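You operate a simulated robot arm through the tools that you are given. There is no shell and no other tool. Be economical: measure what you need, move in short steps, check, and stop when the job is done.

You are at the controls of a simulated robot arm. One attempt, no reset.

JOB
Push the dented can to REJECT with the ram at 3 bar, and turn the air off again.
Fine: leave the air level at 3 bar; the sealed cans stay. Set down upright: dented small can.

Only the result counts: the job must be done as asked and must still hold three seconds after the hand-in. Knocking over, shifting, dropping, spilling or breaking anything else fails it.

ROBOT AND FRAMES
A 6-joint arm with a two-finger parallel gripper on a trunk, on a base that drives. Base frame: it is fixed to the floor where the robot stands at the start and does not move with it; the origin is under the middle of the robot, x ahead of it, y to its left, z up; the surface under the hand at the start is at about z = 0.86. Readings come in m, rad, newtons and seconds.
With the tool pointing down near the work surface it reaches from about 0.58 to 0.94 m from the robot's upright axis, wherever it stands. Its first joint turns from -2.601 to 2.601 rad. Places, roughly: black knob marked air level [0.6, -0.4, 0.9]; blue knob marked push air [0.6, -0.3, 0.9]; check spot of the reject pusher [0.6, -0.2, 0.9]; dented small can (6x6x9 cm) [0.5, 0, 0.9]; ram of the reject pusher [0.6, -0.2, 0.9]; red button marked push [0.5, -0.3, 0.9]; sealed small can with teal band (6x6x9 cm) [0.6, 0, 0.9]; sealed small can with white band (6x6x9 cm) [0.7, 0, 0.9]; white button marked check [0.6, -0.3, 0.9]. Payload 3.43 kg.
The tool frame sits at the grasp point between the pads (the TCP): z along the fingers, y along the line on which they close. The tips reach 0.034 m beyond it. Largest opening 0.128 m; finger width 0.024, thickness 0.012; the body of the gripper, 0.048 by 0.13 m, starts 0.096 m behind the TCP.
Orientation is that of the tool frame in the base frame, as [roll, pitch, yaw] about the fixed x, y, z axes, in that order (R = Rz(yaw) Ry(pitch) Rx(roll)). With the fingers straight down and closing along the base's y, the tool's x points along the base's -x, its y along +y and its z along -z.

CONTROLS
- The arm moves only by the tool move_arm. Its argument "motion" is a list that holds one entry, the list of rows, each a list of 7 numbers: the shift along the base's x, y, z in m, then the turn, a rotation vector about the base's x, y, z in rad, then the gripper command, from -1 (fully open) to 1 (shut), values between in proportion. In form: [[[x, y, z, wx, wy, wz, gripper], ...]]. A call has 1 to 12 rows; each row is the pose to reach, as a shift and turn from the pose commanded when the call began. Each row takes 0.2 s and may step no farther than 0.05 m and 0.15 rad from the row before; otherwise, or with a gripper value out of range, the whole call is refused. Where a pose cannot be reached the arm comes as near as it can. A force on the tool above 90 N (or 10 N above the force at the start of the call, whichever is more), or a blocked arm, ends the call early, and 0.2 s more pass. Each finger travels about 0.108 m/s and halts on what it meets, pressing with about 28 N; the grip force reading is that of the motor and also rises with nothing between the fingers. The clock runs only during rows and for 0.2 s after the last one: add rows that repeat a pose to give the fingers time. The reply holds the time, the measured pose of the TCP, the force on the tool along the base axes, the opening and the grip force, in the units named above and with some noise, with the torque about the TCP (base axes, N m) and any sound that the robot's microphone picked up.
- Cameras (640 x 400 px; columns grow to the right, rows downward): "scene" is now at [0.0297, 0.1285, 1.6116]; the picture's right is [-0.50, -0.87, 0.00], its down [-0.57, 0.33, -0.75] and it looks along [0.66, -0.37, -0.66] (base axes); focal length 253 px, centre (320, 200). "wrist" rides on the gripper at [0.076, -0.011, -0.16] in the tool frame; the picture's right is [0.15, 0.99, 0.00], its down [-0.88, 0.13, -0.46] and it looks along [-0.45, 0.07, 0.89] (tool axes); focal length 234 px, centre (320, 200). There is no depth. A picture from a camera that has moved, and an enlarged one, comes with that camera's place and axes in the base frame and with its lens.
- get_image(camera): a new picture of that camera. No time passes.
- lift_body(by): slides the trunk up (or, below 0, down) by that many m; the arm and the scene camera ride with it, the base frame stays. It gives what a move gives, with no picture.
- steer(legs): drives the robot by 1 to 6 legs, each [ahead, turn to the left] in m and rad, along the robot's own axes; the way and the turn of a leg run together, so that a leg with both is an arc; at most 1.5 m and 3.142 rad a leg. The arm and the cameras ride along, it lands a little off, and it stops where it bumps. It gives what a move gives.
- head_to(pan, tilt): turns the head with the scene camera to pan (to the left, within 2.705 rad either way) and tilt (down, from -0.506 to 1.204), counted from straight ahead of the robot. It gives what a move gives.
- zoom(camera, box): a new picture of the part [left, top, right, bottom] of that camera's present view, enlarged. No time passes.
- finish_job(): hands the job in; it is judged then, once.

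Go step by step. Nothing tells you exact positions but the pictures and the camera data: compare them with the known pose of the tool, close in by small moves and look again before you grip or let go. The budget is 120 turns and 78 pictures, counting those below and the enlarged ones. Unless the task says otherwise, let go and move clear before handing in, and close with one line.

The tools are called after "Emit:" by a JSON object that holds its "name" and its "arguments". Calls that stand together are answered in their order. move_arm: Moves the arm, as the interface text tells. Its arguments: {"type":"object","properties":{"motion":{"type":"array","items":{"type":"array","items":{"type":"array","items":{"type":"number"}}}}},"required":["motion"]} The other tools are called the same way: lift_body (by) slides the trunk up or down; steer (legs) drives the base; head_to (pan, tilt) turns the head that bears the scene camera; get_image (camera) takes a picture; zoom (camera, box) takes an enlarged picture of a part of a camera's view; finish_job () hands the job in.

At the start:

```text
clock: 0.0
tool_pos: [0.8184, -0.1659, 1.1796]
orientation: [-3.131, 0.057, 3.13]
force: [112.1, -23.8, -173.2]
torque: [3.85, 2.86, 2.1]
width: 0.128
gripper_force: 0.1
trunk travel left (down, up): [-0.625, 0.085]
robot x, y, heading: [-0.0016, -0.0032, -0.0]
head pan, tilt: [-0.518, 0.716]
```

scene: 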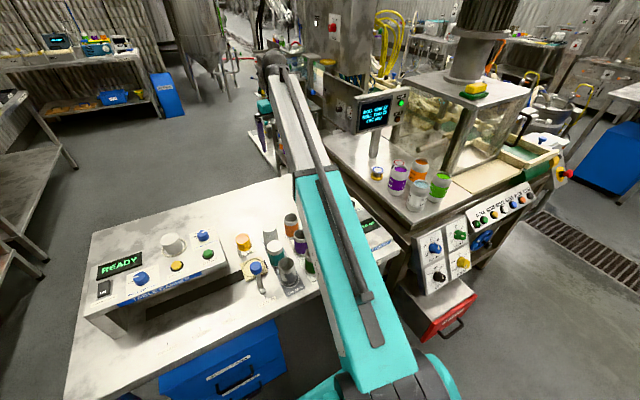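
wrist: 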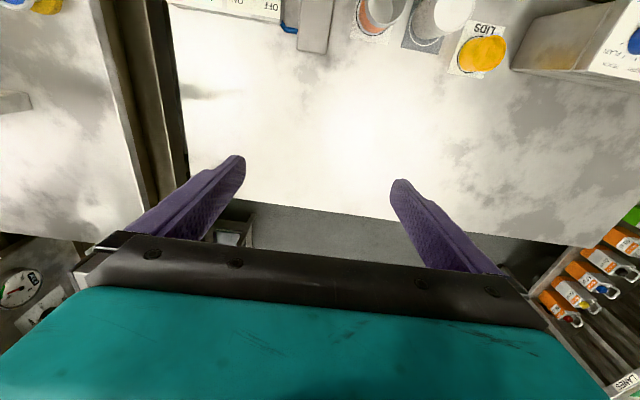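

The arm blocks part of the view. I'll look closer at the bench before moving.

Emit:
{"name": "zoom", "arguments": {"camera": "scene", "box": [80, 180, 400, 380]}}

Emit:
{"name": "zoom", "arguments": {"camera": "scene", "box": [320, 80, 600, 310]}}

```text
2.00 times, centred on (240, 280) of scene
camera zoom: at [0.0297, 0.1285, 1.6116], right [-0.5, -0.87, 0.0], down [-0.57, 0.33, -0.75], along [0.66, -0.37, -0.66], focal length 506 px, centre (480, 40)
```

zoom: 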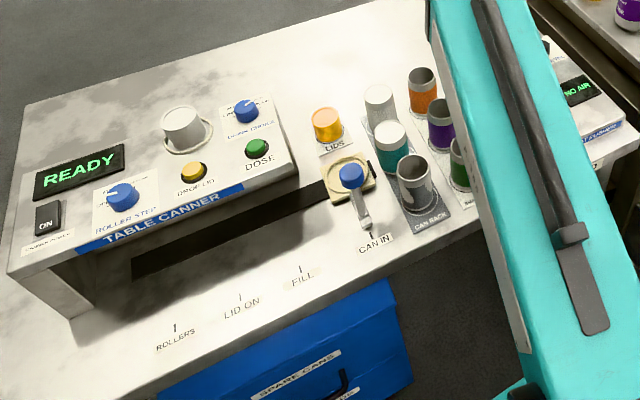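

```text
1.74 times, centred on (460, 195) of scene
camera zoom: at [0.0297, 0.1285, 1.6116], right [-0.5, -0.87, 0.0], down [-0.57, 0.33, -0.75], along [0.66, -0.37, -0.66], focal length 440 px, centre (76, 209)
```

zoom: 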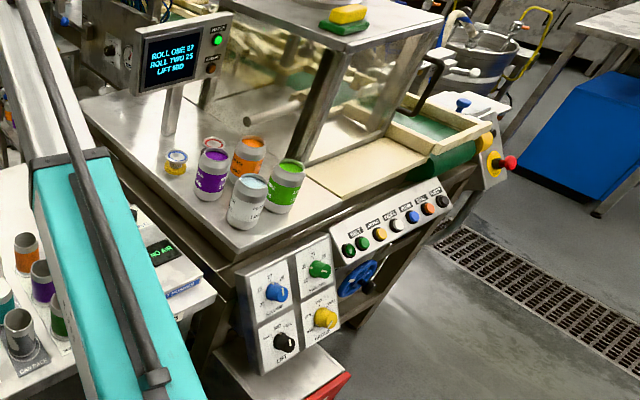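

The reject pusher is hidden behind the arm. I'll swing the arm left to expose it.

Emit:
{"name": "move_arm", "arguments": {"motion": [[[0, 0.05, 0, 0, 0, 0, -1], [0, 0.1, 0, 0, 0, 0, -1], [0, 0.15, 0, 0, 0, 0, -1], [0, 0.2, 0, 0, 0, 0, -1], [0, 0.25, 0, 0, 0, 0, -1], [-0.01, 0.3, 0, 0, 0, 0, -1], [-0.02, 0.35, 0, 0, 0, 0, -1], [-0.04, 0.4, 0, 0, 0, 0, -1], [-0.06, 0.44, 0, 0, 0, 0, -1]]]}}

Emit:
{"name": "get_image", "arguments": {"camera": "scene"}}

```text
refused: row 6 steps farther than a row can; nothing moved
```

```text
73 pictures are left
camera scene: at [0.0297, 0.1285, 1.6116], right [-0.5, -0.87, 0.0], down [-0.57, 0.33, -0.75], along [0.66, -0.37, -0.66], focal length 253 px, centre (320, 200)
```

scene: 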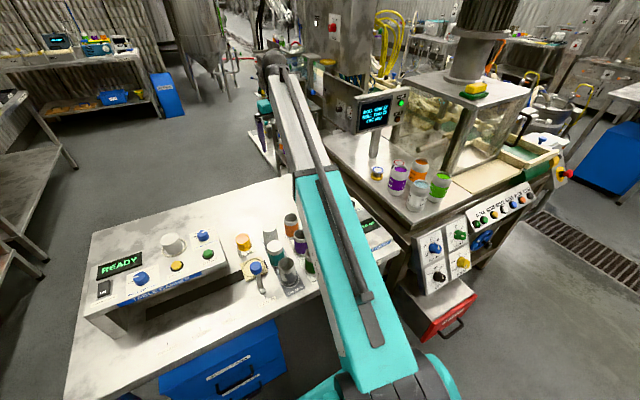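

Nothing moved because one step was too long. I'll send the same swing again with shorter steps.

Emit:
{"name": "move_arm", "arguments": {"motion": [[[0, 0.045, 0, 0, 0, 0, -1], [0, 0.09, 0, 0, 0, 0, -1], [0, 0.135, 0, 0, 0, 0, -1], [0, 0.18, 0, 0, 0, 0, -1], [0, 0.225, 0, 0, 0, 0, -1], [-0.01, 0.27, 0, 0, 0, 0, -1], [-0.02, 0.31, 0, 0, 0, 0, -1], [-0.04, 0.35, 0, 0, 0, 0, -1], [-0.06, 0.39, 0, 0, 0, 0, -1], [-0.08, 0.43, 0, 0, 0, 0, -1]]]}}

Emit:
{"name": "get_image", "arguments": {"camera": "scene"}}

```text
clock: 2.0
tool_pos: [0.7715, 0.2225, 1.1782]
orientation: [-3.138, 0.096, -3.13]
force: [12.9, 14.1, -22.9]
torque: [-1.77, 0.03, -1.04]
width: 0.128
gripper_force: 0.1
trunk travel left (down, up): [-0.625, 0.085]
robot x, y, heading: [0.0003, 0.0013, -0.0]
head pan, tilt: [-0.518, 0.716]
stopped in row 10: the force on the tool passed its limit at 222 N (the readings are from after the stop); the commanded pose is now the measured one
```

```text
72 pictures are left
camera scene: at [0.0299, 0.128, 1.6117], right [-0.5, -0.87, 0.0], down [-0.57, 0.33, -0.75], along [0.66, -0.37, -0.66], focal length 253 px, centre (320, 200)
```

scene: 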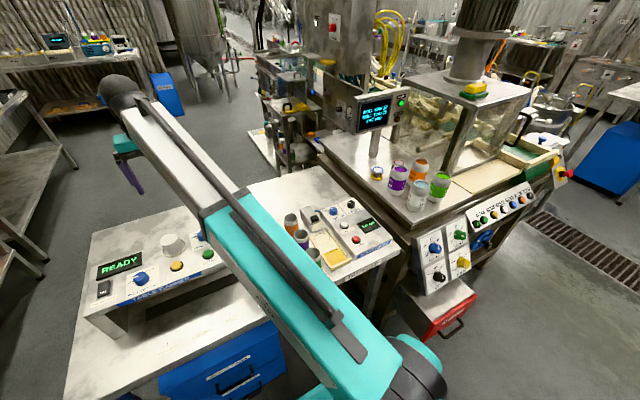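

The pusher panel is visible now on the right end of the bench. I'll zoom in on it.

Emit:
{"name": "zoom", "arguments": {"camera": "scene", "box": [270, 180, 400, 290]}}

```text
3.64 times, centred on (335, 235) of scene
camera zoom: at [0.0299, 0.128, 1.6117], right [-0.5, -0.87, 0.0], down [-0.57, 0.33, -0.75], along [0.66, -0.37, -0.66], focal length 921 px, centre (266, 73)
```

zoom: 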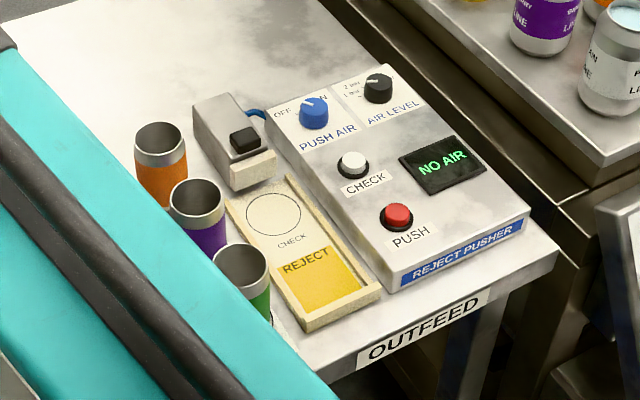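

The REJECT pusher lies at about y -0.2, with its panel to the right of it. The dented can, at about (0.49, -0.01), is too close to the robot's axis to reach. I need to back off a little, so I'll check behind first.

Emit:
{"name": "head_to", "arguments": {"pan": 2.7, "tilt": 0.8}}

Emit:
{"name": "get_image", "arguments": {"camera": "scene"}}

```text
clock: 4.8
tool_pos: [0.7706, 0.2233, 1.1796]
orientation: [-3.138, 0.093, -3.127]
force: [22.5, 3.2, -35.4]
torque: [0.23, 0.3, 0.17]
width: 0.1279
gripper_force: 0.0
trunk travel left (down, up): [-0.625, 0.085]
robot x, y, heading: [0.0001, -0.0004, -0.0]
head pan, tilt: [2.7, 0.799]
```

```text
70 pictures are left
camera scene: at [-0.1164, 0.205, 1.6047], right [0.43, 0.9, 0.0], down [0.65, -0.31, -0.7], along [-0.63, 0.3, -0.72], focal length 253 px, centre (320, 200)
```

scene: 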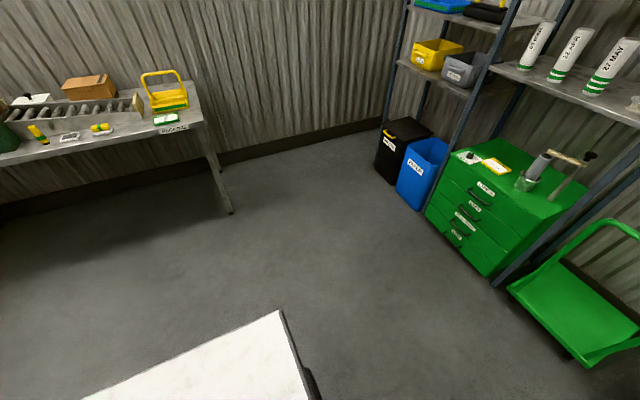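

It's clear behind. I'll back up 0.15 m and look at the bench again.

Emit:
{"name": "steer", "arguments": {"legs": [[-0.15, 0]]}}

Emit:
{"name": "head_to", "arguments": {"pan": -0.4, "tilt": 0.8}}

Emit:
{"name": "get_image", "arguments": {"camera": "scene"}}

Emit:
{"name": "get_image", "arguments": {"camera": "wrist"}}

```text
clock: 6.3
tool_pos: [0.6177, 0.2237, 1.1797]
orientation: [-3.138, 0.093, -3.126]
force: [19.7, 8.4, -35.9]
torque: [-0.53, 0.03, -0.3]
width: 0.1277
gripper_force: 0.0
trunk travel left (down, up): [-0.625, 0.085]
robot x, y, heading: [-0.1514, 0.0011, 0.003]
head pan, tilt: [2.7, 0.799]
```

```text
clock: 8.9
tool_pos: [0.6205, 0.2228, 1.1791]
orientation: [-3.138, 0.093, -3.126]
force: [15.4, 5.3, -26.0]
torque: [-0.25, 0.14, -0.14]
width: 0.1283
gripper_force: 0.0
trunk travel left (down, up): [-0.625, 0.085]
robot x, y, heading: [-0.1501, 0.0008, 0.002]
head pan, tilt: [-0.4, 0.799]
```

```text
69 pictures are left
camera scene: at [-0.1204, 0.1391, 1.6047], right [-0.39, -0.92, 0.0], down [-0.66, 0.28, -0.7], along [0.64, -0.27, -0.72], focal length 253 px, centre (320, 200)
```

scene: 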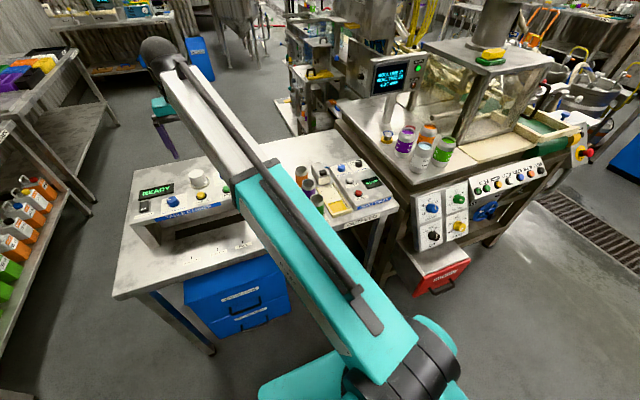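

```text
68 pictures are left
camera wrist: at [0.5295, 0.2102, 1.3303], right [-0.16, 0.99, -0.02], down [0.83, 0.14, 0.54], along [0.53, 0.07, -0.84], focal length 234 px, centre (320, 200)
```

wrist: 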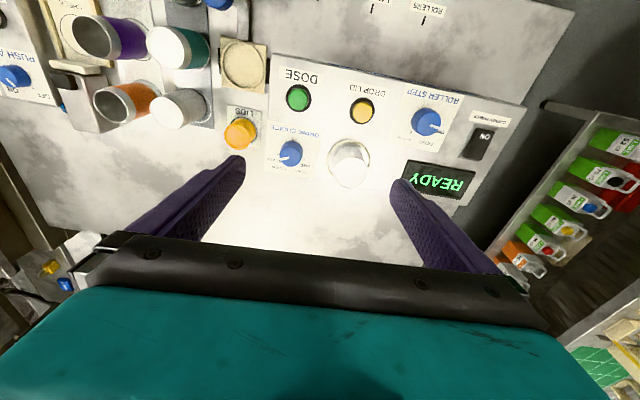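

I'll move the tool above the pusher panel at height, levelling the fingers on the way.

Emit:
{"name": "move_arm", "arguments": {"motion": [[[0, -0.03, 0, 0, 0.01, 0, -1], [0, -0.07, 0, 0, 0.02, 0, -1], [0, -0.11, 0, 0, 0.03, 0, -1], [0, -0.15, 0, 0, 0.04, 0, -1], [0, -0.19, 0, 0, 0.05, 0, -1], [0, -0.23, 0, 0, 0.06, 0, -1], [0, -0.27, 0, 0, 0.07, 0, -1], [0, -0.31, 0, 0, 0.08, 0, -1], [0, -0.35, 0, 0, 0.093, -0.01, -1], [0, -0.39, 0, 0, 0.093, -0.015, -1], [0, -0.42, 0, 0, 0.093, -0.015, -1], [0, -0.43, 0, 0, 0.093, -0.015, -1]]]}}

Emit:
{"name": "get_image", "arguments": {"camera": "wrist"}}

Emit:
{"name": "get_image", "arguments": {"camera": "scene"}}

```text
clock: 9.4
tool_pos: [0.6239, 0.1913, 1.1797]
orientation: [3.138, 0.094, -3.135]
force: [10.8, -2.7, -13.2]
torque: [0.89, 0.64, 0.61]
width: 0.1281
gripper_force: 0.0
trunk travel left (down, up): [-0.625, 0.085]
robot x, y, heading: [-0.1499, 0.0025, 0.004]
head pan, tilt: [-0.4, 0.799]
stopped in row 2: the force on the tool passed its limit at 102 N (the readings are from after the stop); the commanded pose is now the measured one
```

```text
67 pictures are left
camera wrist: at [0.5325, 0.178, 1.3302], right [-0.15, 0.99, -0.01], down [0.83, 0.13, 0.54], along [0.53, 0.07, -0.84], focal length 234 px, centre (320, 200)
```

wrist: 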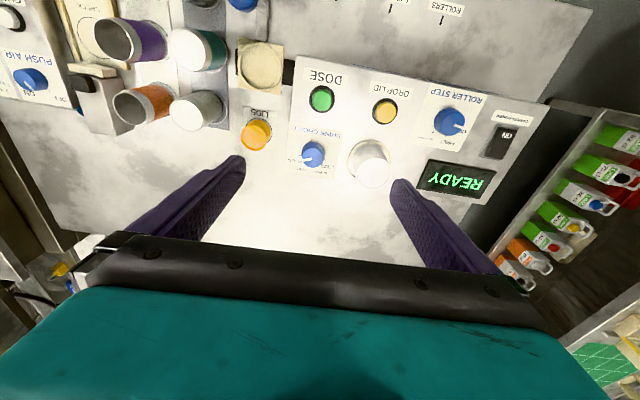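

```text
66 pictures are left
camera scene: at [-0.1204, 0.1398, 1.6046], right [-0.39, -0.92, 0.0], down [-0.66, 0.28, -0.7], along [0.64, -0.27, -0.72], focal length 253 px, centre (320, 200)
```

scene: 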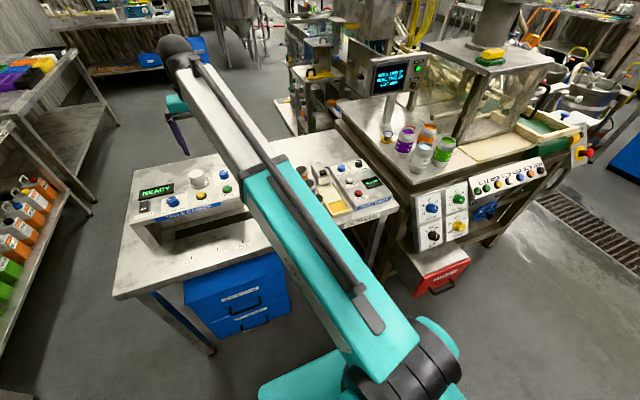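

The stop came from a sudden start rather than a contact. I'll ramp the motion up gently.

Emit:
{"name": "move_arm", "arguments": {"motion": [[[0, -0.008, 0, 0, 0.005, 0, -1], [0, -0.024, 0, 0, 0.015, 0, -1], [0, -0.048, 0, 0, 0.025, 0, -1], [0, -0.08, 0, 0, 0.035, 0, -1], [0, -0.115, 0, 0, 0.045, 0, -1], [0, -0.15, 0, 0, 0.055, 0, -1], [0, -0.185, 0, 0, 0.065, 0, -1], [0, -0.22, 0, 0, 0.075, 0, -1], [0, -0.25, 0, 0, 0.083, 0, -1], [0, -0.272, 0, 0, 0.09, 0, -1], [0, -0.286, 0, 0, 0.093, 0, -1], [0, -0.292, 0, 0, 0.093, 0, -1]]]}}

```text
clock: 10.0
tool_pos: [0.6252, 0.1713, 1.1799]
orientation: [3.131, 0.095, 3.138]
force: [11.7, 0.2, -16.1]
torque: [0.37, 0.57, 0.28]
width: 0.1283
gripper_force: 0.1
trunk travel left (down, up): [-0.625, 0.085]
robot x, y, heading: [-0.1506, -0.0005, -0.004]
head pan, tilt: [-0.4, 0.799]
stopped in row 3: the force on the tool passed its limit at 97 N (the readings are from after the stop); the commanded pose is now the measured one
```

The arm seems to be near its folded limit at this height, since retracting and levelling both stall. I'll come down a little first with no turn.

Emit:
{"name": "move_arm", "arguments": {"motion": [[[0.003, 0, -0.005, 0, 0, 0, -1], [0.006, 0, -0.015, 0, 0, 0, -1], [0.01, 0, -0.03, 0, 0, 0, -1], [0.01, 0, -0.05, 0, 0, 0, -1], [0.01, 0, -0.07, 0, 0, 0, -1], [0.01, 0, -0.085, 0, 0, 0, -1], [0.01, 0, -0.095, 0, 0, 0, -1], [0.01, 0, -0.1, 0, 0, 0, -1]]]}}

```text
clock: 11.8
tool_pos: [0.6353, 0.1705, 1.0788]
orientation: [3.131, 0.093, 3.139]
force: [0.2, 0.3, 0.3]
torque: [-0.01, 0.03, -0.01]
width: 0.1281
gripper_force: 0.1
trunk travel left (down, up): [-0.625, 0.085]
robot x, y, heading: [-0.1509, -0.0018, 0.001]
head pan, tilt: [-0.4, 0.799]
```

That released the force. Now I'll sweep right over the panel while levelling.

Emit:
{"name": "move_arm", "arguments": {"motion": [[[0, -0.02, 0, 0, 0.01, 0, -1], [0, -0.06, 0, 0, 0.02, 0, -1], [0, -0.1, 0, 0, 0.03, 0, -1], [0, -0.14, 0, 0, 0.04, 0, -1], [0, -0.18, 0, 0, 0.05, 0, -1], [0, -0.22, 0, 0, 0.06, 0, -1], [0, -0.26, 0, 0, 0.07, 0, -1], [0, -0.3, 0, 0, 0.08, 0, -1], [0, -0.34, 0, 0, 0.09, 0, -1], [0, -0.38, 0, 0, 0.093, 0, -1], [0, -0.42, 0, 0, 0.093, 0, -1], [0, -0.44, 0, 0, 0.093, 0, -1]]]}}

Emit:
{"name": "get_image", "arguments": {"camera": "wrist"}}

Emit:
{"name": "get_image", "arguments": {"camera": "scene"}}

```text
clock: 14.4
tool_pos: [0.6356, -0.2695, 1.0786]
orientation: [3.132, -0.001, 3.138]
force: [0.3, -0.6, 0.0]
torque: [0.01, 0.0, -0.01]
width: 0.1283
gripper_force: 0.1
trunk travel left (down, up): [-0.625, 0.085]
robot x, y, heading: [-0.1518, -0.0011, 0.002]
head pan, tilt: [-0.4, 0.799]
```

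```text
65 pictures are left
camera wrist: at [0.5597, -0.2825, 1.2386], right [-0.14, 0.99, 0.01], down [0.88, 0.12, 0.46], along [0.45, 0.07, -0.89], focal length 234 px, centre (320, 200)
```

wrist: 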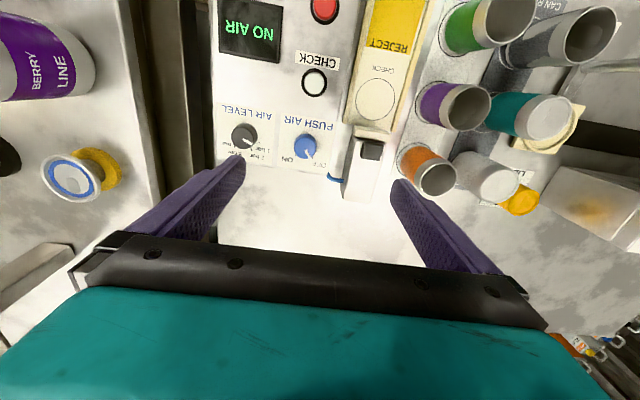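

```text
64 pictures are left
camera scene: at [-0.1204, 0.1387, 1.6047], right [-0.39, -0.92, 0.0], down [-0.66, 0.28, -0.7], along [0.64, -0.27, -0.72], focal length 253 px, centre (320, 200)
```

scene: 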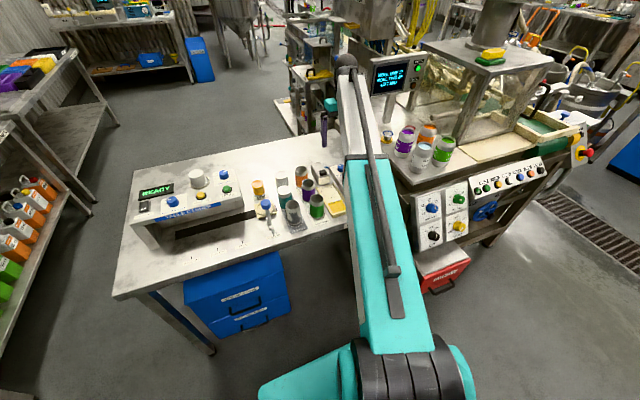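

The wrist camera now shows the whole pusher panel, upside down. I'll zoom in to read the dial marks and see the cans.

Emit:
{"name": "zoom", "arguments": {"camera": "wrist", "box": [210, 100, 340, 180]}}

Emit:
{"name": "zoom", "arguments": {"camera": "wrist", "box": [340, 0, 640, 220]}}

Emit:
{"name": "zoom", "arguments": {"camera": "scene", "box": [230, 140, 370, 250]}}

```text
4.92 times, centred on (275, 140) of wrist
camera zoom: at [0.5597, -0.2825, 1.2386], right [-0.14, 0.99, 0.01], down [0.88, 0.12, 0.46], along [0.45, 0.07, -0.89], focal length 1153 px, centre (542, 495)
```

zoom: 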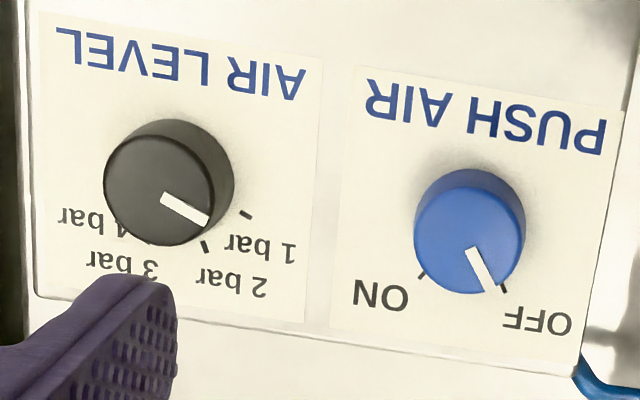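

```text
1.82 times, centred on (490, 110) of wrist
camera zoom: at [0.5597, -0.2825, 1.2386], right [-0.14, 0.99, 0.01], down [0.88, 0.12, 0.46], along [0.45, 0.07, -0.89], focal length 426 px, centre (11, 364)
```

zoom: 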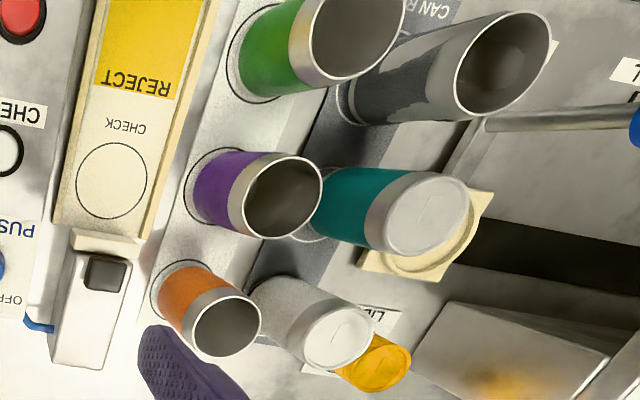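

```text
3.64 times, centred on (300, 195) of scene
camera zoom: at [-0.1204, 0.1387, 1.6047], right [-0.39, -0.92, 0.0], down [-0.66, 0.28, -0.7], along [0.64, -0.27, -0.72], focal length 921 px, centre (393, 218)
```

zoom: 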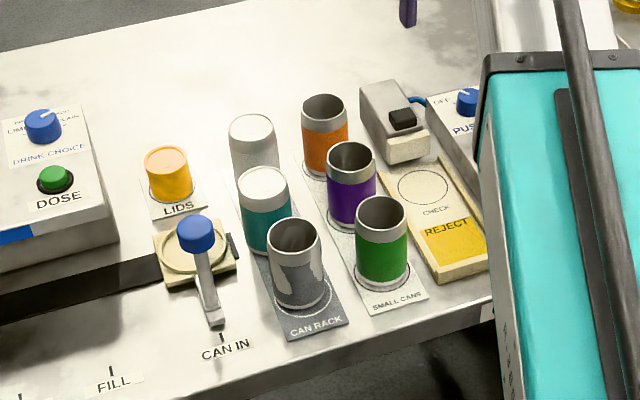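

The level pointer is at 1 bar, 3 bar is about 80° clockwise from it seen from above, and PUSH AIR is at OFF. I put the level knob at about (0.646, -0.376) and will move over it with the fingers partly closed.

Emit:
{"name": "move_arm", "arguments": {"motion": [[[0.002, -0.02, 0, 0, 0, 0, -0.8], [0.005, -0.05, -0.01, 0, 0, 0, -0.6], [0.008, -0.08, -0.03, 0, 0, 0, -0.4], [0.01, -0.1, -0.05, 0, 0, 0, -0.2], [0.01, -0.106, -0.07, 0, 0, 0, -0.1], [0.01, -0.106, -0.09, 0, 0, 0, -0.1], [0.01, -0.106, -0.095, 0, 0, 0, -0.1], [0.01, -0.106, -0.095, 0, 0, 0, -0.1]]]}}

Emit:
{"name": "get_image", "arguments": {"camera": "wrist"}}

```text
clock: 16.2
tool_pos: [0.6473, -0.3753, 0.9842]
orientation: [3.133, -0.002, 3.139]
force: [0.2, -0.2, 0.1]
torque: [0.0, -0.01, 0.01]
width: 0.0705
gripper_force: 0.1
trunk travel left (down, up): [-0.625, 0.085]
robot x, y, heading: [-0.1517, -0.0013, 0.006]
head pan, tilt: [-0.4, 0.799]
```

```text
60 pictures are left
camera wrist: at [0.5702, -0.3884, 1.1436], right [-0.14, 0.99, 0.01], down [0.88, 0.12, 0.46], along [0.45, 0.07, -0.89], focal length 234 px, centre (320, 200)
```

wrist: 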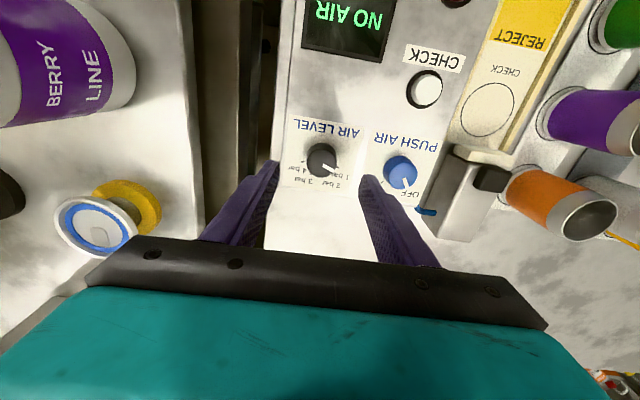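

The knob is centred between the fingers, about 4 mm nearer the robot. I'll descend so the tips straddle it, then check.

Emit:
{"name": "move_arm", "arguments": {"motion": [[[-0.004, -0.001, -0.01, 0, 0, 0, -0.1], [-0.004, -0.001, -0.025, 0, 0, 0, -0.1], [-0.004, -0.001, -0.04, 0, 0, 0, -0.1], [-0.004, -0.001, -0.05, 0, 0, 0, -0.1], [-0.004, -0.001, -0.054, 0, 0, 0, -0.1]]]}}

Emit:
{"name": "get_image", "arguments": {"camera": "wrist"}}

```text
clock: 17.4
tool_pos: [0.6409, -0.3756, 0.9307]
orientation: [3.132, -0.003, 3.138]
force: [-0.1, 0.3, 0.6]
torque: [-0.03, 0.01, 0.01]
width: 0.0704
gripper_force: 0.0
trunk travel left (down, up): [-0.625, 0.085]
robot x, y, heading: [-0.152, 0.0009, -0.008]
head pan, tilt: [-0.4, 0.799]
```

```text
59 pictures are left
camera wrist: at [0.5661, -0.3888, 1.0894], right [-0.14, 0.99, 0.01], down [0.88, 0.12, 0.46], along [0.45, 0.07, -0.89], focal length 234 px, centre (320, 200)
```

wrist: 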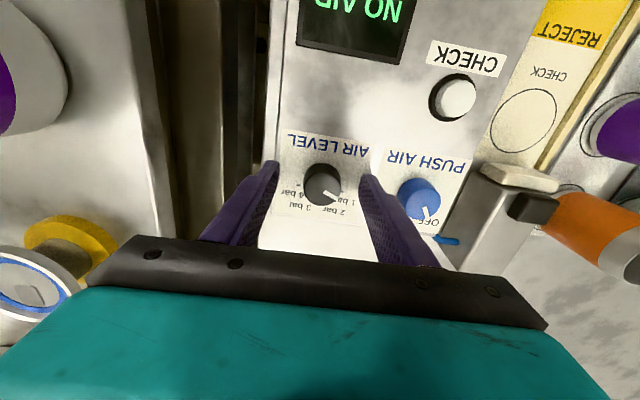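

The knob sits about 3 mm ahead and 2 mm to the left. I'll adjust, go 4 mm lower and close on it.

Emit:
{"name": "move_arm", "arguments": {"motion": [[[0.003, 0.002, -0.002, 0, 0, 0, -0.1], [0.003, 0.002, -0.005, 0, 0, 0, -0.1], [0.003, 0.002, -0.005, 0, 0, 0, 0.2], [0.003, 0.002, -0.005, 0, 0, 0, 0.5], [0.003, 0.002, -0.005, 0, 0, 0, 0.6], [0.003, 0.002, -0.005, 0, 0, 0, 0.6]]]}}

Emit:
{"name": "get_image", "arguments": {"camera": "wrist"}}

```text
clock: 18.8
tool_pos: [0.6437, -0.3758, 0.9301]
orientation: [3.136, 0.006, 3.139]
force: [7.3, -19.1, 38.6]
torque: [-1.54, 0.16, 0.42]
width: 0.0386
gripper_force: 11.3
trunk travel left (down, up): [-0.625, 0.085]
robot x, y, heading: [-0.1532, 0.0011, -0.004]
head pan, tilt: [-0.4, 0.799]
```

```text
58 pictures are left
camera wrist: at [0.5671, -0.3882, 1.0886], right [-0.14, 0.99, 0.0], down [0.88, 0.13, 0.46], along [0.46, 0.07, -0.89], focal length 234 px, centre (320, 200)
```

wrist: 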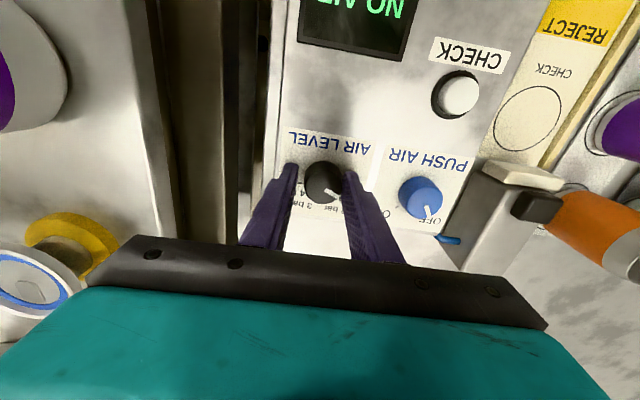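

The tips press the panel lightly, so I'll raise them a bit and relax sideways while holding the knob.

Emit:
{"name": "move_arm", "arguments": {"motion": [[[0, -0.001, 0.004, 0, 0, 0, 0.6], [0, -0.001, 0.007, 0, 0, 0, 0.6], [0, -0.001, 0.007, 0, 0, 0, 0.7]]]}}

```text
clock: 19.6
tool_pos: [0.6429, -0.3728, 0.9291]
orientation: [3.127, -0.006, 3.136]
force: [-4.8, -2.5, -1.3]
torque: [-0.2, -0.77, -0.01]
width: 0.0325
gripper_force: 44.8
trunk travel left (down, up): [-0.625, 0.085]
robot x, y, heading: [-0.1519, 0.0032, -0.001]
head pan, tilt: [-0.4, 0.799]
```

The grip is good and the force is low. I'll turn it 80° clockwise.

Emit:
{"name": "move_arm", "arguments": {"motion": [[[0, 0, 0, 0, 0, -0.08, 0.7], [0, 0, 0, 0, 0, -0.2, 0.7], [0, 0, 0, 0, 0, -0.33, 0.7], [0, 0, 0, 0, 0, -0.46, 0.7], [0, 0, 0, 0, 0, -0.59, 0.7], [0, 0, 0, 0, 0, -0.72, 0.7], [0, 0, 0, 0, 0, -0.85, 0.7], [0, 0, 0, 0, 0, -0.98, 0.7], [0, 0, 0, 0, 0, -1.11, 0.7], [0, 0, 0, 0, 0, -1.24, 0.7], [0, 0, 0, 0, 0, -1.35, 0.7], [0, 0, 0, 0, 0, -1.4, 0.7]]]}}

Emit:
{"name": "get_image", "arguments": {"camera": "wrist"}}

```text
clock: 22.2
tool_pos: [0.645, -0.3733, 0.932]
orientation: [3.138, -0.004, 1.737]
force: [-13.9, 15.7, -24.9]
torque: [1.03, 0.56, 0.01]
width: 0.0326
gripper_force: 44.6
trunk travel left (down, up): [-0.625, 0.085]
robot x, y, heading: [-0.1512, 0.0007, -0.0]
head pan, tilt: [-0.4, 0.799]
```

```text
57 pictures are left
camera wrist: at [0.6202, -0.3024, 1.0912], right [0.95, 0.31, 0.0], down [0.27, -0.85, 0.45], along [0.14, -0.43, -0.89], focal length 234 px, centre (320, 200)
```

wrist: 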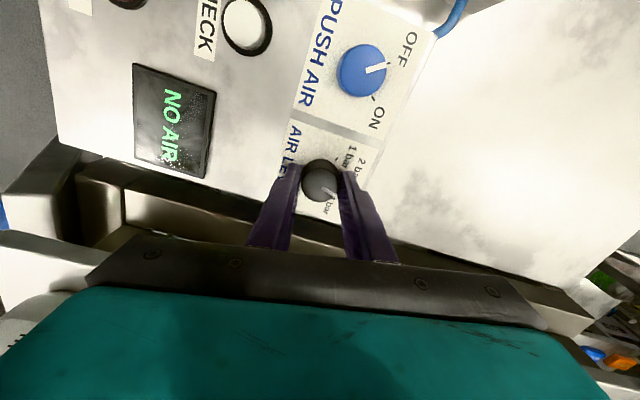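

It appears to have turned with the gripper. I'll open, rise, and read the pointer.

Emit:
{"name": "move_arm", "arguments": {"motion": [[[0, 0, 0, 0, 0, 0, 0.3], [0, 0, 0, 0, 0, 0, -0.1], [0, 0, 0, 0, 0, 0, -0.1], [0, 0, 0.015, 0, 0, 0, -0.1], [0, 0, 0.04, 0, 0, 0, -0.1], [0, 0, 0.065, 0, 0, 0, -0.1], [0, 0, 0.075, 0, 0, 0, -0.1]]]}}

Emit:
{"name": "zoom", "arguments": {"camera": "wrist", "box": [220, 60, 420, 220]}}

```text
clock: 23.8
tool_pos: [0.6448, -0.375, 1.0078]
orientation: [3.131, 0.0, 1.738]
force: [-0.4, -0.3, 0.7]
torque: [0.0, 0.0, -0.02]
width: 0.0702
gripper_force: 0.1
trunk travel left (down, up): [-0.625, 0.085]
robot x, y, heading: [-0.1534, -0.0004, 0.001]
head pan, tilt: [-0.4, 0.799]
```

```text
2.50 times, centred on (320, 140) of wrist
camera zoom: at [0.62, -0.3038, 1.1667], right [0.95, 0.31, 0.01], down [0.27, -0.85, 0.46], along [0.15, -0.43, -0.89], focal length 585 px, centre (320, 350)
```

zoom: 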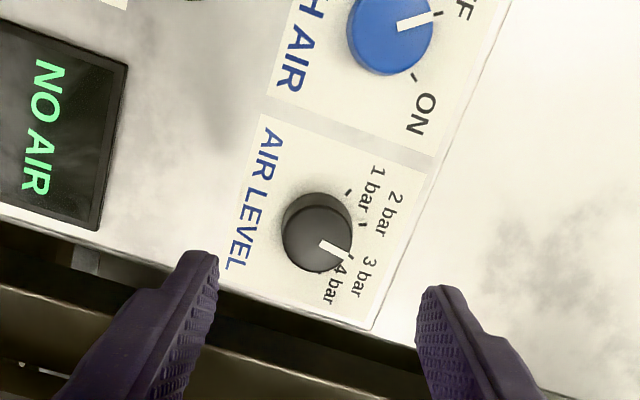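

The pointer is near 3 bar, so I'll look closer.

Emit:
{"name": "zoom", "arguments": {"camera": "wrist", "box": [290, 100, 370, 190]}}

```text
4.44 times, centred on (330, 145) of wrist
camera zoom: at [0.62, -0.3038, 1.1667], right [0.95, 0.31, 0.01], down [0.27, -0.85, 0.46], along [0.15, -0.43, -0.89], focal length 1041 px, centre (276, 444)
```

zoom: 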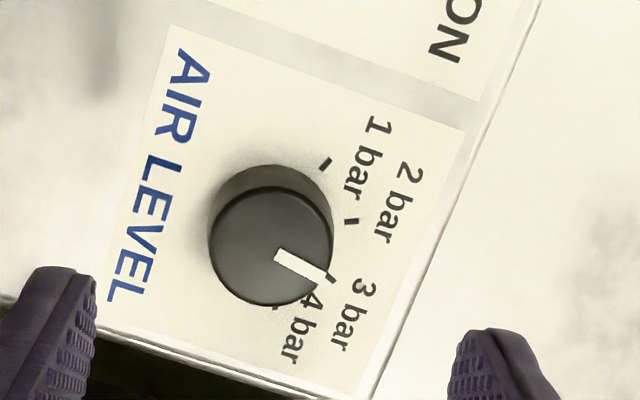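

The tick spacing is 45°, and the pointer is about 17° short of 3 bar. I'll regrip and turn it a bit more.

Emit:
{"name": "move_arm", "arguments": {"motion": [[[0, 0.001, -0.02, 0, 0, 0, -0.1], [0, 0.001, -0.045, 0, 0, 0, -0.1], [0, 0.001, -0.065, 0, 0, 0, -0.1], [0, 0.001, -0.075, 0, 0, 0, -0.1], [0, 0.001, -0.075, 0, 0, 0, 0.3], [0, 0.001, -0.075, 0, 0, 0, 0.7], [0, 0.001, -0.075, 0, 0, 0, 0.7], [0, 0.001, -0.075, 0, 0, -0.1, 0.7], [0, 0.001, -0.075, 0, 0, -0.2, 0.7], [0, 0.001, -0.075, 0, 0, -0.3, 0.7], [0, 0.001, -0.075, 0, 0, -0.31, 0.7], [0, 0.001, -0.075, 0, 0, -0.31, 0.7]]]}}

Emit:
{"name": "move_arm", "arguments": {"motion": [[[0, 0, 0, 0, 0, 0, 0.3], [0, 0, 0, 0, 0, 0, -0.1], [0, 0, 0, 0, 0, 0, -0.1], [0, 0, 0.015, 0, 0, 0, -0.1], [0, 0, 0.04, 0, 0, 0, -0.1], [0, 0, 0.065, 0, 0, 0, -0.1], [0, 0, 0.075, 0, 0, 0, -0.1]]]}}

Emit:
{"name": "zoom", "arguments": {"camera": "wrist", "box": [280, 100, 380, 190]}}

```text
clock: 26.4
tool_pos: [0.6444, -0.3751, 0.9318]
orientation: [3.136, -0.003, 1.428]
force: [-12.3, 3.9, -5.8]
torque: [-0.06, 0.54, 0.04]
width: 0.0324
gripper_force: 44.8
trunk travel left (down, up): [-0.625, 0.085]
robot x, y, heading: [-0.152, 0.0005, 0.002]
head pan, tilt: [-0.4, 0.799]
```

```text
clock: 28.0
tool_pos: [0.6445, -0.3743, 1.009]
orientation: [3.13, -0.002, 1.428]
force: [-0.2, -0.5, -0.9]
torque: [-0.01, 0.01, 0.01]
width: 0.0705
gripper_force: 0.1
trunk travel left (down, up): [-0.625, 0.085]
robot x, y, heading: [-0.1523, -0.0013, 0.001]
head pan, tilt: [-0.4, 0.799]
```

```text
4.44 times, centred on (330, 145) of wrist
camera zoom: at [0.6433, -0.2982, 1.1672], right [1.0, 0.0, 0.01], down [0.0, -0.89, 0.46], along [0.01, -0.46, -0.89], focal length 1041 px, centre (276, 444)
```

zoom: 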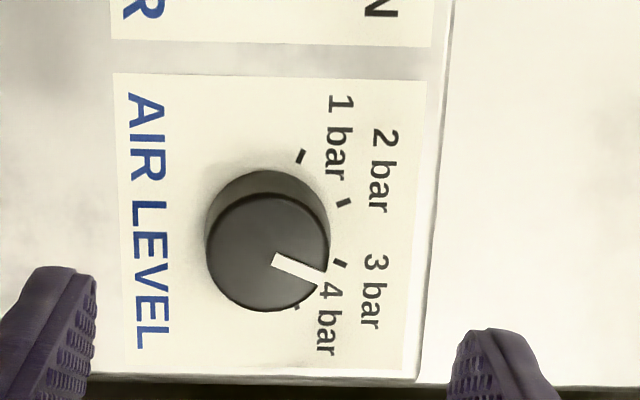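

The pointer is now on 3 bar. Next I'll move over the blue PUSH AIR knob, unwinding the wrist on the way.

Emit:
{"name": "move_arm", "arguments": {"motion": [[[0, 0.01, 0, 0, 0, 0.1, -0.1], [0, 0.03, 0, 0, 0, 0.24, -0.1], [0, 0.05, 0, 0, 0, 0.38, -0.1], [0, 0.07, 0, 0, 0, 0.52, -0.1], [0, 0.08, -0.01, 0, 0, 0.66, -0.1], [0, 0.085, -0.02, 0, 0, 0.8, -0.1], [0, 0.085, -0.03, 0, 0, 0.9, -0.1], [0, 0.085, -0.03, 0, 0, 0.9, -0.1]]]}}

Emit:
{"name": "get_image", "arguments": {"camera": "wrist"}}

```text
clock: 29.8
tool_pos: [0.6457, -0.2889, 0.9763]
orientation: [3.132, 0.001, 2.329]
force: [-0.3, -0.1, 0.6]
torque: [0.02, -0.03, -0.05]
width: 0.0705
gripper_force: 0.0
trunk travel left (down, up): [-0.625, 0.085]
robot x, y, heading: [-0.1512, 0.0017, 0.005]
head pan, tilt: [-0.4, 0.799]
```

```text
53 pictures are left
camera wrist: at [0.5841, -0.2435, 1.1361], right [0.62, 0.79, 0.01], down [0.7, -0.55, 0.46], along [0.36, -0.27, -0.89], focal length 234 px, centre (320, 200)
```

wrist: 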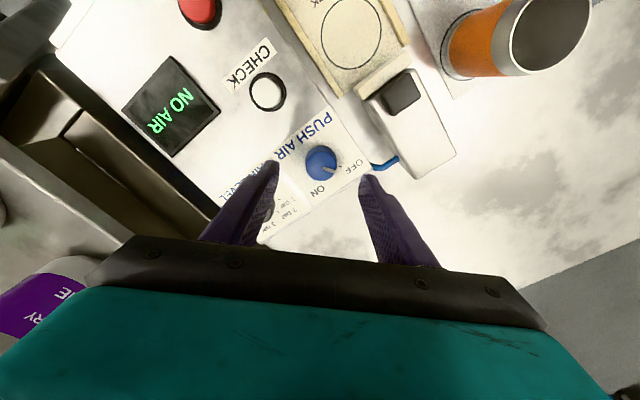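

The blue knob is centred. I'll go down, grip, and turn it clockwise to ON.

Emit:
{"name": "move_arm", "arguments": {"motion": [[[-0.001, 0.001, -0.015, 0, 0, 0, -0.1], [-0.002, 0.001, -0.03, 0, 0, 0, -0.1], [-0.002, 0.001, -0.044, 0, 0, 0, -0.1], [-0.002, 0.001, -0.044, 0, 0, 0, 0.3], [-0.002, 0.001, -0.044, 0, 0, 0, 0.75], [-0.002, 0.001, -0.044, 0, 0, 0, 0.75]]]}}

Emit:
{"name": "move_arm", "arguments": {"motion": [[[0, 0, 0, 0, 0, -0.1, 0.75], [0, 0, 0, 0, 0, -0.22, 0.75], [0, 0, 0, 0, 0, -0.35, 0.75], [0, 0, 0, 0, 0, -0.48, 0.75], [0, 0, 0, 0, 0, -0.61, 0.75], [0, 0, 0, 0, 0, -0.74, 0.75], [0, 0, 0, 0, 0, -0.87, 0.75], [0, 0, 0, 0, 0, -1.0, 0.75], [0, 0, 0, 0, 0, -1.08, 0.75], [0, 0, 0, 0, 0, -1.08, 0.75]]]}}

Emit:
{"name": "get_image", "arguments": {"camera": "wrist"}}

```text
clock: 31.2
tool_pos: [0.6454, -0.2859, 0.9335]
orientation: [3.129, 0.0, 2.331]
force: [10.9, 7.8, 2.5]
torque: [0.26, -0.65, 0.0]
width: 0.0321
gripper_force: 44.3
trunk travel left (down, up): [-0.625, 0.085]
robot x, y, heading: [-0.1492, 0.0008, 0.006]
head pan, tilt: [-0.4, 0.799]
```

```text
clock: 33.4
tool_pos: [0.647, -0.2865, 0.9336]
orientation: [3.127, -0.005, 1.248]
force: [24.3, 14.2, 9.0]
torque: [-0.13, -0.61, 0.06]
width: 0.0321
gripper_force: 44.6
trunk travel left (down, up): [-0.625, 0.085]
robot x, y, heading: [-0.1518, -0.0029, 0.003]
head pan, tilt: [-0.4, 0.799]
```

```text
52 pictures are left
camera wrist: at [0.6571, -0.2111, 1.0924], right [0.98, -0.18, 0.01], down [-0.16, -0.88, 0.45], along [-0.07, -0.45, -0.89], focal length 234 px, centre (320, 200)
```

wrist: 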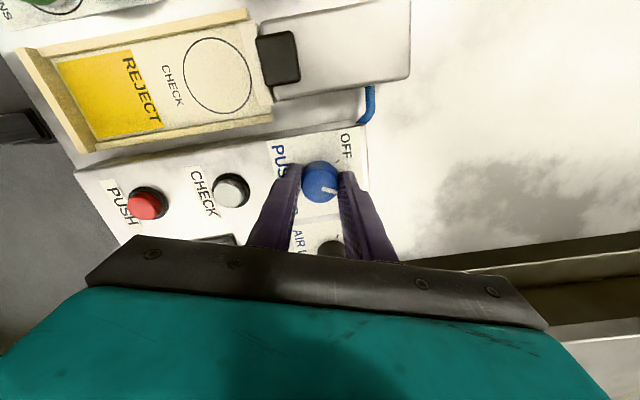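

I'll release, rise and check both the pointer and the display.

Emit:
{"name": "move_arm", "arguments": {"motion": [[[0, 0, 0, 0, 0, 0, 0.3], [0, 0, 0, 0, 0, 0, -0.1], [0, 0, 0, 0, 0, 0, -0.1], [0, 0, 0.015, 0, 0, 0, -0.1], [0, 0, 0.04, 0, 0, 0.1, -0.1], [0, 0, 0.08, 0, 0, 0.23, -0.1], [0, 0, 0.11, 0, 0, 0.36, -0.1], [0, 0, 0.13, 0, 0, 0.49, -0.1], [0, 0, 0.14, 0, 0, 0.62, -0.1], [0, 0, 0.14, 0, 0, 0.75, -0.1], [0, 0, 0.14, 0, 0, 0.8, -0.1]]]}}

Emit:
{"name": "get_image", "arguments": {"camera": "wrist"}}

Emit:
{"name": "zoom", "arguments": {"camera": "wrist", "box": [130, 60, 390, 220]}}

```text
clock: 35.8
tool_pos: [0.6437, -0.2886, 1.0733]
orientation: [3.131, -0.002, 2.049]
force: [-1.3, -0.8, -0.5]
torque: [-0.03, 0.01, 0.01]
width: 0.0704
gripper_force: 0.2
trunk travel left (down, up): [-0.625, 0.085]
robot x, y, heading: [-0.1524, -0.0037, -0.002]
head pan, tilt: [-0.4, 0.799]
```

```text
51 pictures are left
camera wrist: at [0.5966, -0.228, 1.2328], right [0.81, 0.59, 0.01], down [0.52, -0.72, 0.46], along [0.27, -0.36, -0.89], focal length 234 px, centre (320, 200)
```

wrist: 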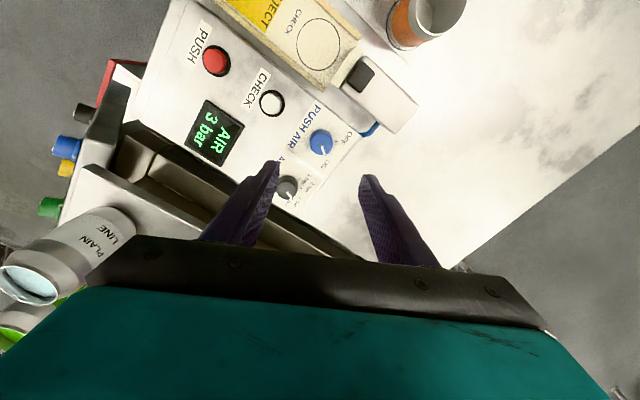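

```text
2.46 times, centred on (260, 140) of wrist
camera zoom: at [0.5966, -0.228, 1.2328], right [0.81, 0.59, 0.01], down [0.52, -0.72, 0.46], along [0.27, -0.36, -0.89], focal length 576 px, centre (468, 348)
```

zoom: 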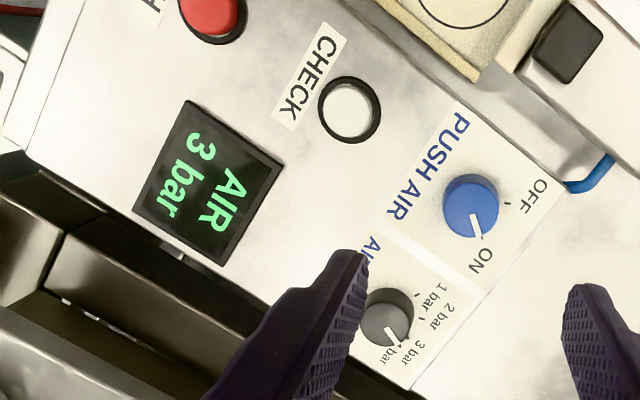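

The display reads AIR 3 bar. Now I'll go to the dented can, at about (0.477, -0.009), with the fingers closing along y.

Emit:
{"name": "move_arm", "arguments": {"motion": [[[-0.005, 0.01, 0, 0, 0, 0.05, -0.1], [-0.02, 0.03, 0, 0, 0, 0.15, -0.1], [-0.04, 0.06, 0, 0, 0, 0.27, -0.1], [-0.06, 0.09, 0, 0, 0, 0.39, -0.1], [-0.08, 0.125, 0, 0, 0, 0.51, -0.1], [-0.1, 0.16, 0, 0, 0, 0.63, -0.1], [-0.12, 0.195, 0, 0, 0, 0.75, -0.1], [-0.14, 0.23, 0, 0, 0, 0.87, -0.15], [-0.155, 0.255, 0, 0, 0, 0.98, -0.2], [-0.163, 0.272, 0, 0, 0, 1.05, -0.2], [-0.167, 0.28, 0, 0, 0, 1.09, -0.2], [-0.167, 0.28, 0, 0, 0, 1.09, -0.2]]]}}

Emit:
{"name": "get_image", "arguments": {"camera": "wrist"}}

Emit:
{"name": "get_image", "arguments": {"camera": "scene"}}

```text
clock: 38.0
tool_pos: [0.4868, -0.0248, 1.0727]
orientation: [3.128, 0.013, 3.054]
force: [7.0, -6.8, -12.6]
torque: [1.1, 0.23, 0.54]
width: 0.0769
gripper_force: 0.1
trunk travel left (down, up): [-0.625, 0.085]
robot x, y, heading: [-0.153, 0.0007, -0.003]
head pan, tilt: [-0.4, 0.799]
stopped in row 10: the force on the tool passed its limit at 93 N (the readings are from after the stop); the commanded pose is now the measured one
```

```text
49 pictures are left
camera wrist: at [0.4085, -0.0309, 1.2305], right [-0.06, 1.0, 0.01], down [0.88, 0.05, 0.47], along [0.47, 0.04, -0.88], focal length 234 px, centre (320, 200)
```

wrist: 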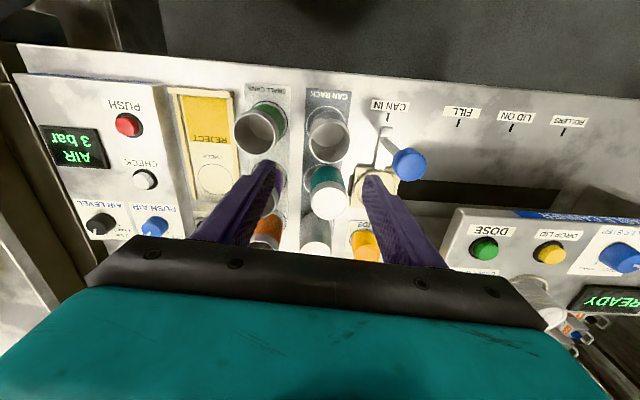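

```text
48 pictures are left
camera scene: at [-0.1202, 0.1388, 1.6047], right [-0.39, -0.92, 0.0], down [-0.66, 0.28, -0.7], along [0.64, -0.27, -0.72], focal length 253 px, centre (320, 200)
```

scene: 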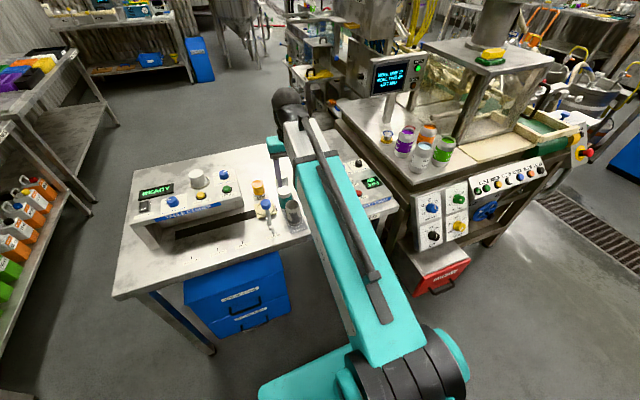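

The arm is at its inner limit here, so I'll back the base 7 cm to gain room. The hand is well above everything.

Emit:
{"name": "steer", "arguments": {"legs": [[-0.07, 0]]}}

```text
clock: 39.0
tool_pos: [0.4134, -0.024, 1.073]
orientation: [3.127, 0.013, 3.051]
force: [13.8, -1.9, -24.0]
torque: [0.3, 0.24, 0.17]
width: 0.0768
gripper_force: 0.1
trunk travel left (down, up): [-0.625, 0.085]
robot x, y, heading: [-0.2264, 0.0003, 0.001]
head pan, tilt: [-0.4, 0.799]
```

Emit:
{"name": "move_arm", "arguments": {"motion": [[[0.01, 0.002, 0, 0, 0, 0.02, -0.2], [0.03, 0.007, -0.005, 0, 0.005, 0.05, -0.2], [0.05, 0.012, -0.012, 0, 0.01, 0.08, -0.2], [0.062, 0.015, -0.02, 0, 0.01, 0.09, -0.2], [0.064, 0.015, -0.023, 0, 0.01, 0.09, -0.2]]]}}

Emit:
{"name": "get_image", "arguments": {"camera": "wrist"}}

Emit:
{"name": "zoom", "arguments": {"camera": "wrist", "box": [220, 80, 420, 240]}}

```text
clock: 40.2
tool_pos: [0.4799, -0.0084, 1.0495]
orientation: [3.13, 0.003, -3.141]
force: [0.3, 0.4, -1.2]
torque: [-0.01, -0.02, 0.0]
width: 0.0766
gripper_force: 0.1
trunk travel left (down, up): [-0.625, 0.085]
robot x, y, heading: [-0.2216, -0.0041, 0.007]
head pan, tilt: [-0.4, 0.799]
```

```text
47 pictures are left
camera wrist: at [0.4035, -0.0225, 1.2084], right [-0.15, 0.99, 0.01], down [0.88, 0.12, 0.46], along [0.45, 0.08, -0.89], focal length 234 px, centre (320, 200)
```

wrist: 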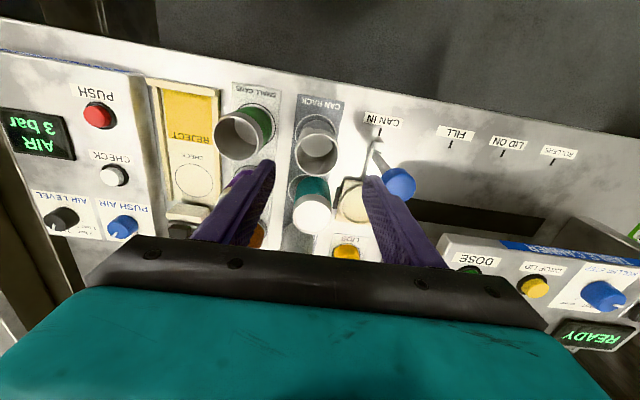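

```text
2.50 times, centred on (320, 160) of wrist
camera zoom: at [0.4035, -0.0225, 1.2084], right [-0.15, 0.99, 0.01], down [0.88, 0.12, 0.46], along [0.45, 0.08, -0.89], focal length 585 px, centre (320, 300)
```

zoom: 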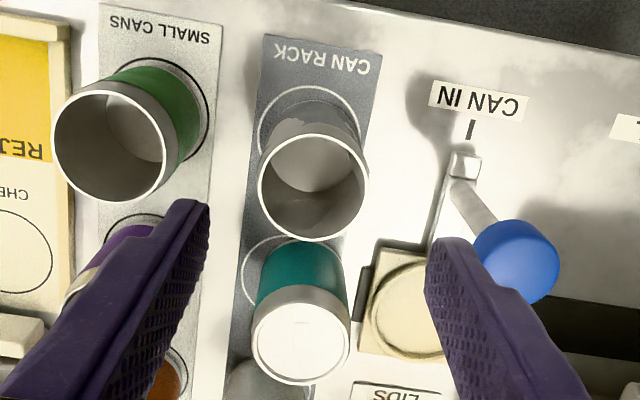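

The can's rim is centred at about (0.477, -0.010, 0.95). I'll fine-align, descend to just above the rim, and look.

Emit:
{"name": "move_arm", "arguments": {"motion": [[[-0.002, -0.001, -0.01, 0, 0, 0, -0.13], [-0.003, -0.002, -0.03, 0, 0, 0, -0.13], [-0.003, -0.002, -0.045, 0, 0, 0, -0.13], [-0.003, -0.002, -0.055, 0, 0, 0, -0.13], [-0.003, -0.002, -0.055, 0, 0, 0, -0.13]]]}}

Emit:
{"name": "get_image", "arguments": {"camera": "wrist"}}

```text
clock: 41.4
tool_pos: [0.4768, -0.0098, 0.9958]
orientation: [3.13, 0.001, 3.14]
force: [0.3, -1.0, 0.0]
torque: [0.01, 0.01, 0.0]
width: 0.0721
gripper_force: 0.1
trunk travel left (down, up): [-0.625, 0.085]
robot x, y, heading: [-0.2231, -0.0002, -0.005]
head pan, tilt: [-0.4, 0.799]
```

```text
45 pictures are left
camera wrist: at [0.4004, -0.0244, 1.1531], right [-0.15, 0.99, 0.01], down [0.88, 0.12, 0.46], along [0.45, 0.08, -0.89], focal length 234 px, centre (320, 200)
```

wrist: 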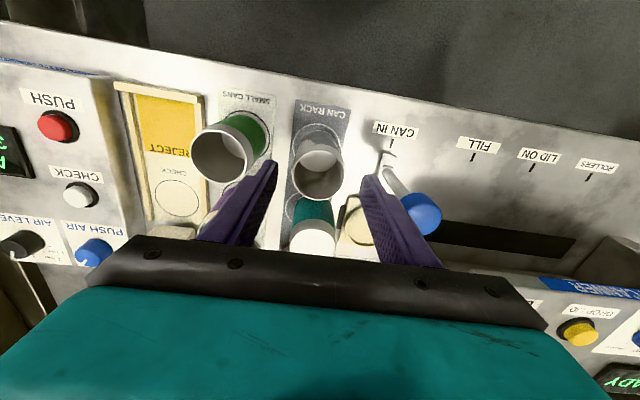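

Alignment is good. The blue handle ball tops out at about z 0.99, so with the tool at 0.925 the gripper body stays about 2 cm above it. I'll descend.

Emit:
{"name": "move_arm", "arguments": {"motion": [[[0, 0, -0.01, 0, 0, 0, -0.13], [0, 0, -0.03, 0, 0, 0, -0.13], [0, 0, -0.05, 0, 0, 0, -0.13], [0, 0, -0.063, 0, 0, 0, -0.13], [0, 0, -0.069, 0, 0, 0, -0.13], [0, 0, -0.069, 0, 0, 0, -0.13]]]}}

Emit:
{"name": "get_image", "arguments": {"camera": "wrist"}}

Emit:
{"name": "zoom", "arguments": {"camera": "scene", "box": [230, 140, 370, 250]}}

```text
clock: 42.8
tool_pos: [0.475, -0.0101, 0.9252]
orientation: [3.129, 0.001, 3.141]
force: [-0.8, -0.2, 0.3]
torque: [0.0, 0.04, 0.01]
width: 0.0725
gripper_force: 0.0
trunk travel left (down, up): [-0.625, 0.085]
robot x, y, heading: [-0.2241, 0.0, 0.0]
head pan, tilt: [-0.4, 0.799]
```

```text
44 pictures are left
camera wrist: at [0.4, -0.0245, 1.0841], right [-0.15, 0.99, 0.01], down [0.88, 0.12, 0.46], along [0.45, 0.08, -0.89], focal length 234 px, centre (320, 200)
```

wrist: 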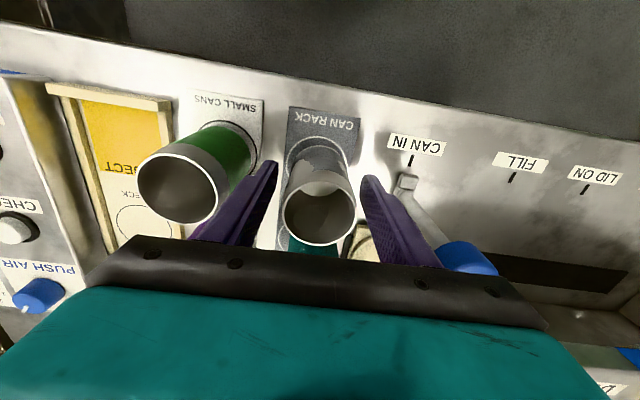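

```text
3.64 times, centred on (300, 195) of scene
camera zoom: at [-0.192, 0.1391, 1.6047], right [-0.39, -0.92, 0.0], down [-0.66, 0.28, -0.7], along [0.64, -0.27, -0.72], focal length 921 px, centre (393, 218)
```

zoom: 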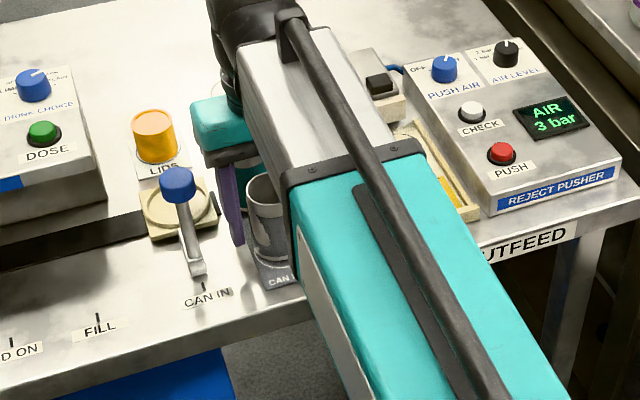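

Both fingers straddle the can cleanly. I'll close.

Emit:
{"name": "move_arm", "arguments": {"motion": [[[0, 0, 0, 0, 0, 0, 0], [0, 0, 0, 0, 0, 0, 0.1], [0, 0, 0, 0, 0, 0, 0.2], [0, 0, 0, 0, 0, 0, 0.25], [0, 0, 0, 0, 0, 0, 0.25]]]}}

```text
clock: 44.0
tool_pos: [0.4761, -0.0108, 0.9267]
orientation: [3.13, 0.002, 3.14]
force: [0.0, 0.2, 0.2]
torque: [-0.01, -0.02, -0.01]
width: 0.0507
gripper_force: 27.9
trunk travel left (down, up): [-0.625, 0.085]
robot x, y, heading: [-0.2221, 0.0018, -0.0]
head pan, tilt: [-0.4, 0.799]
```

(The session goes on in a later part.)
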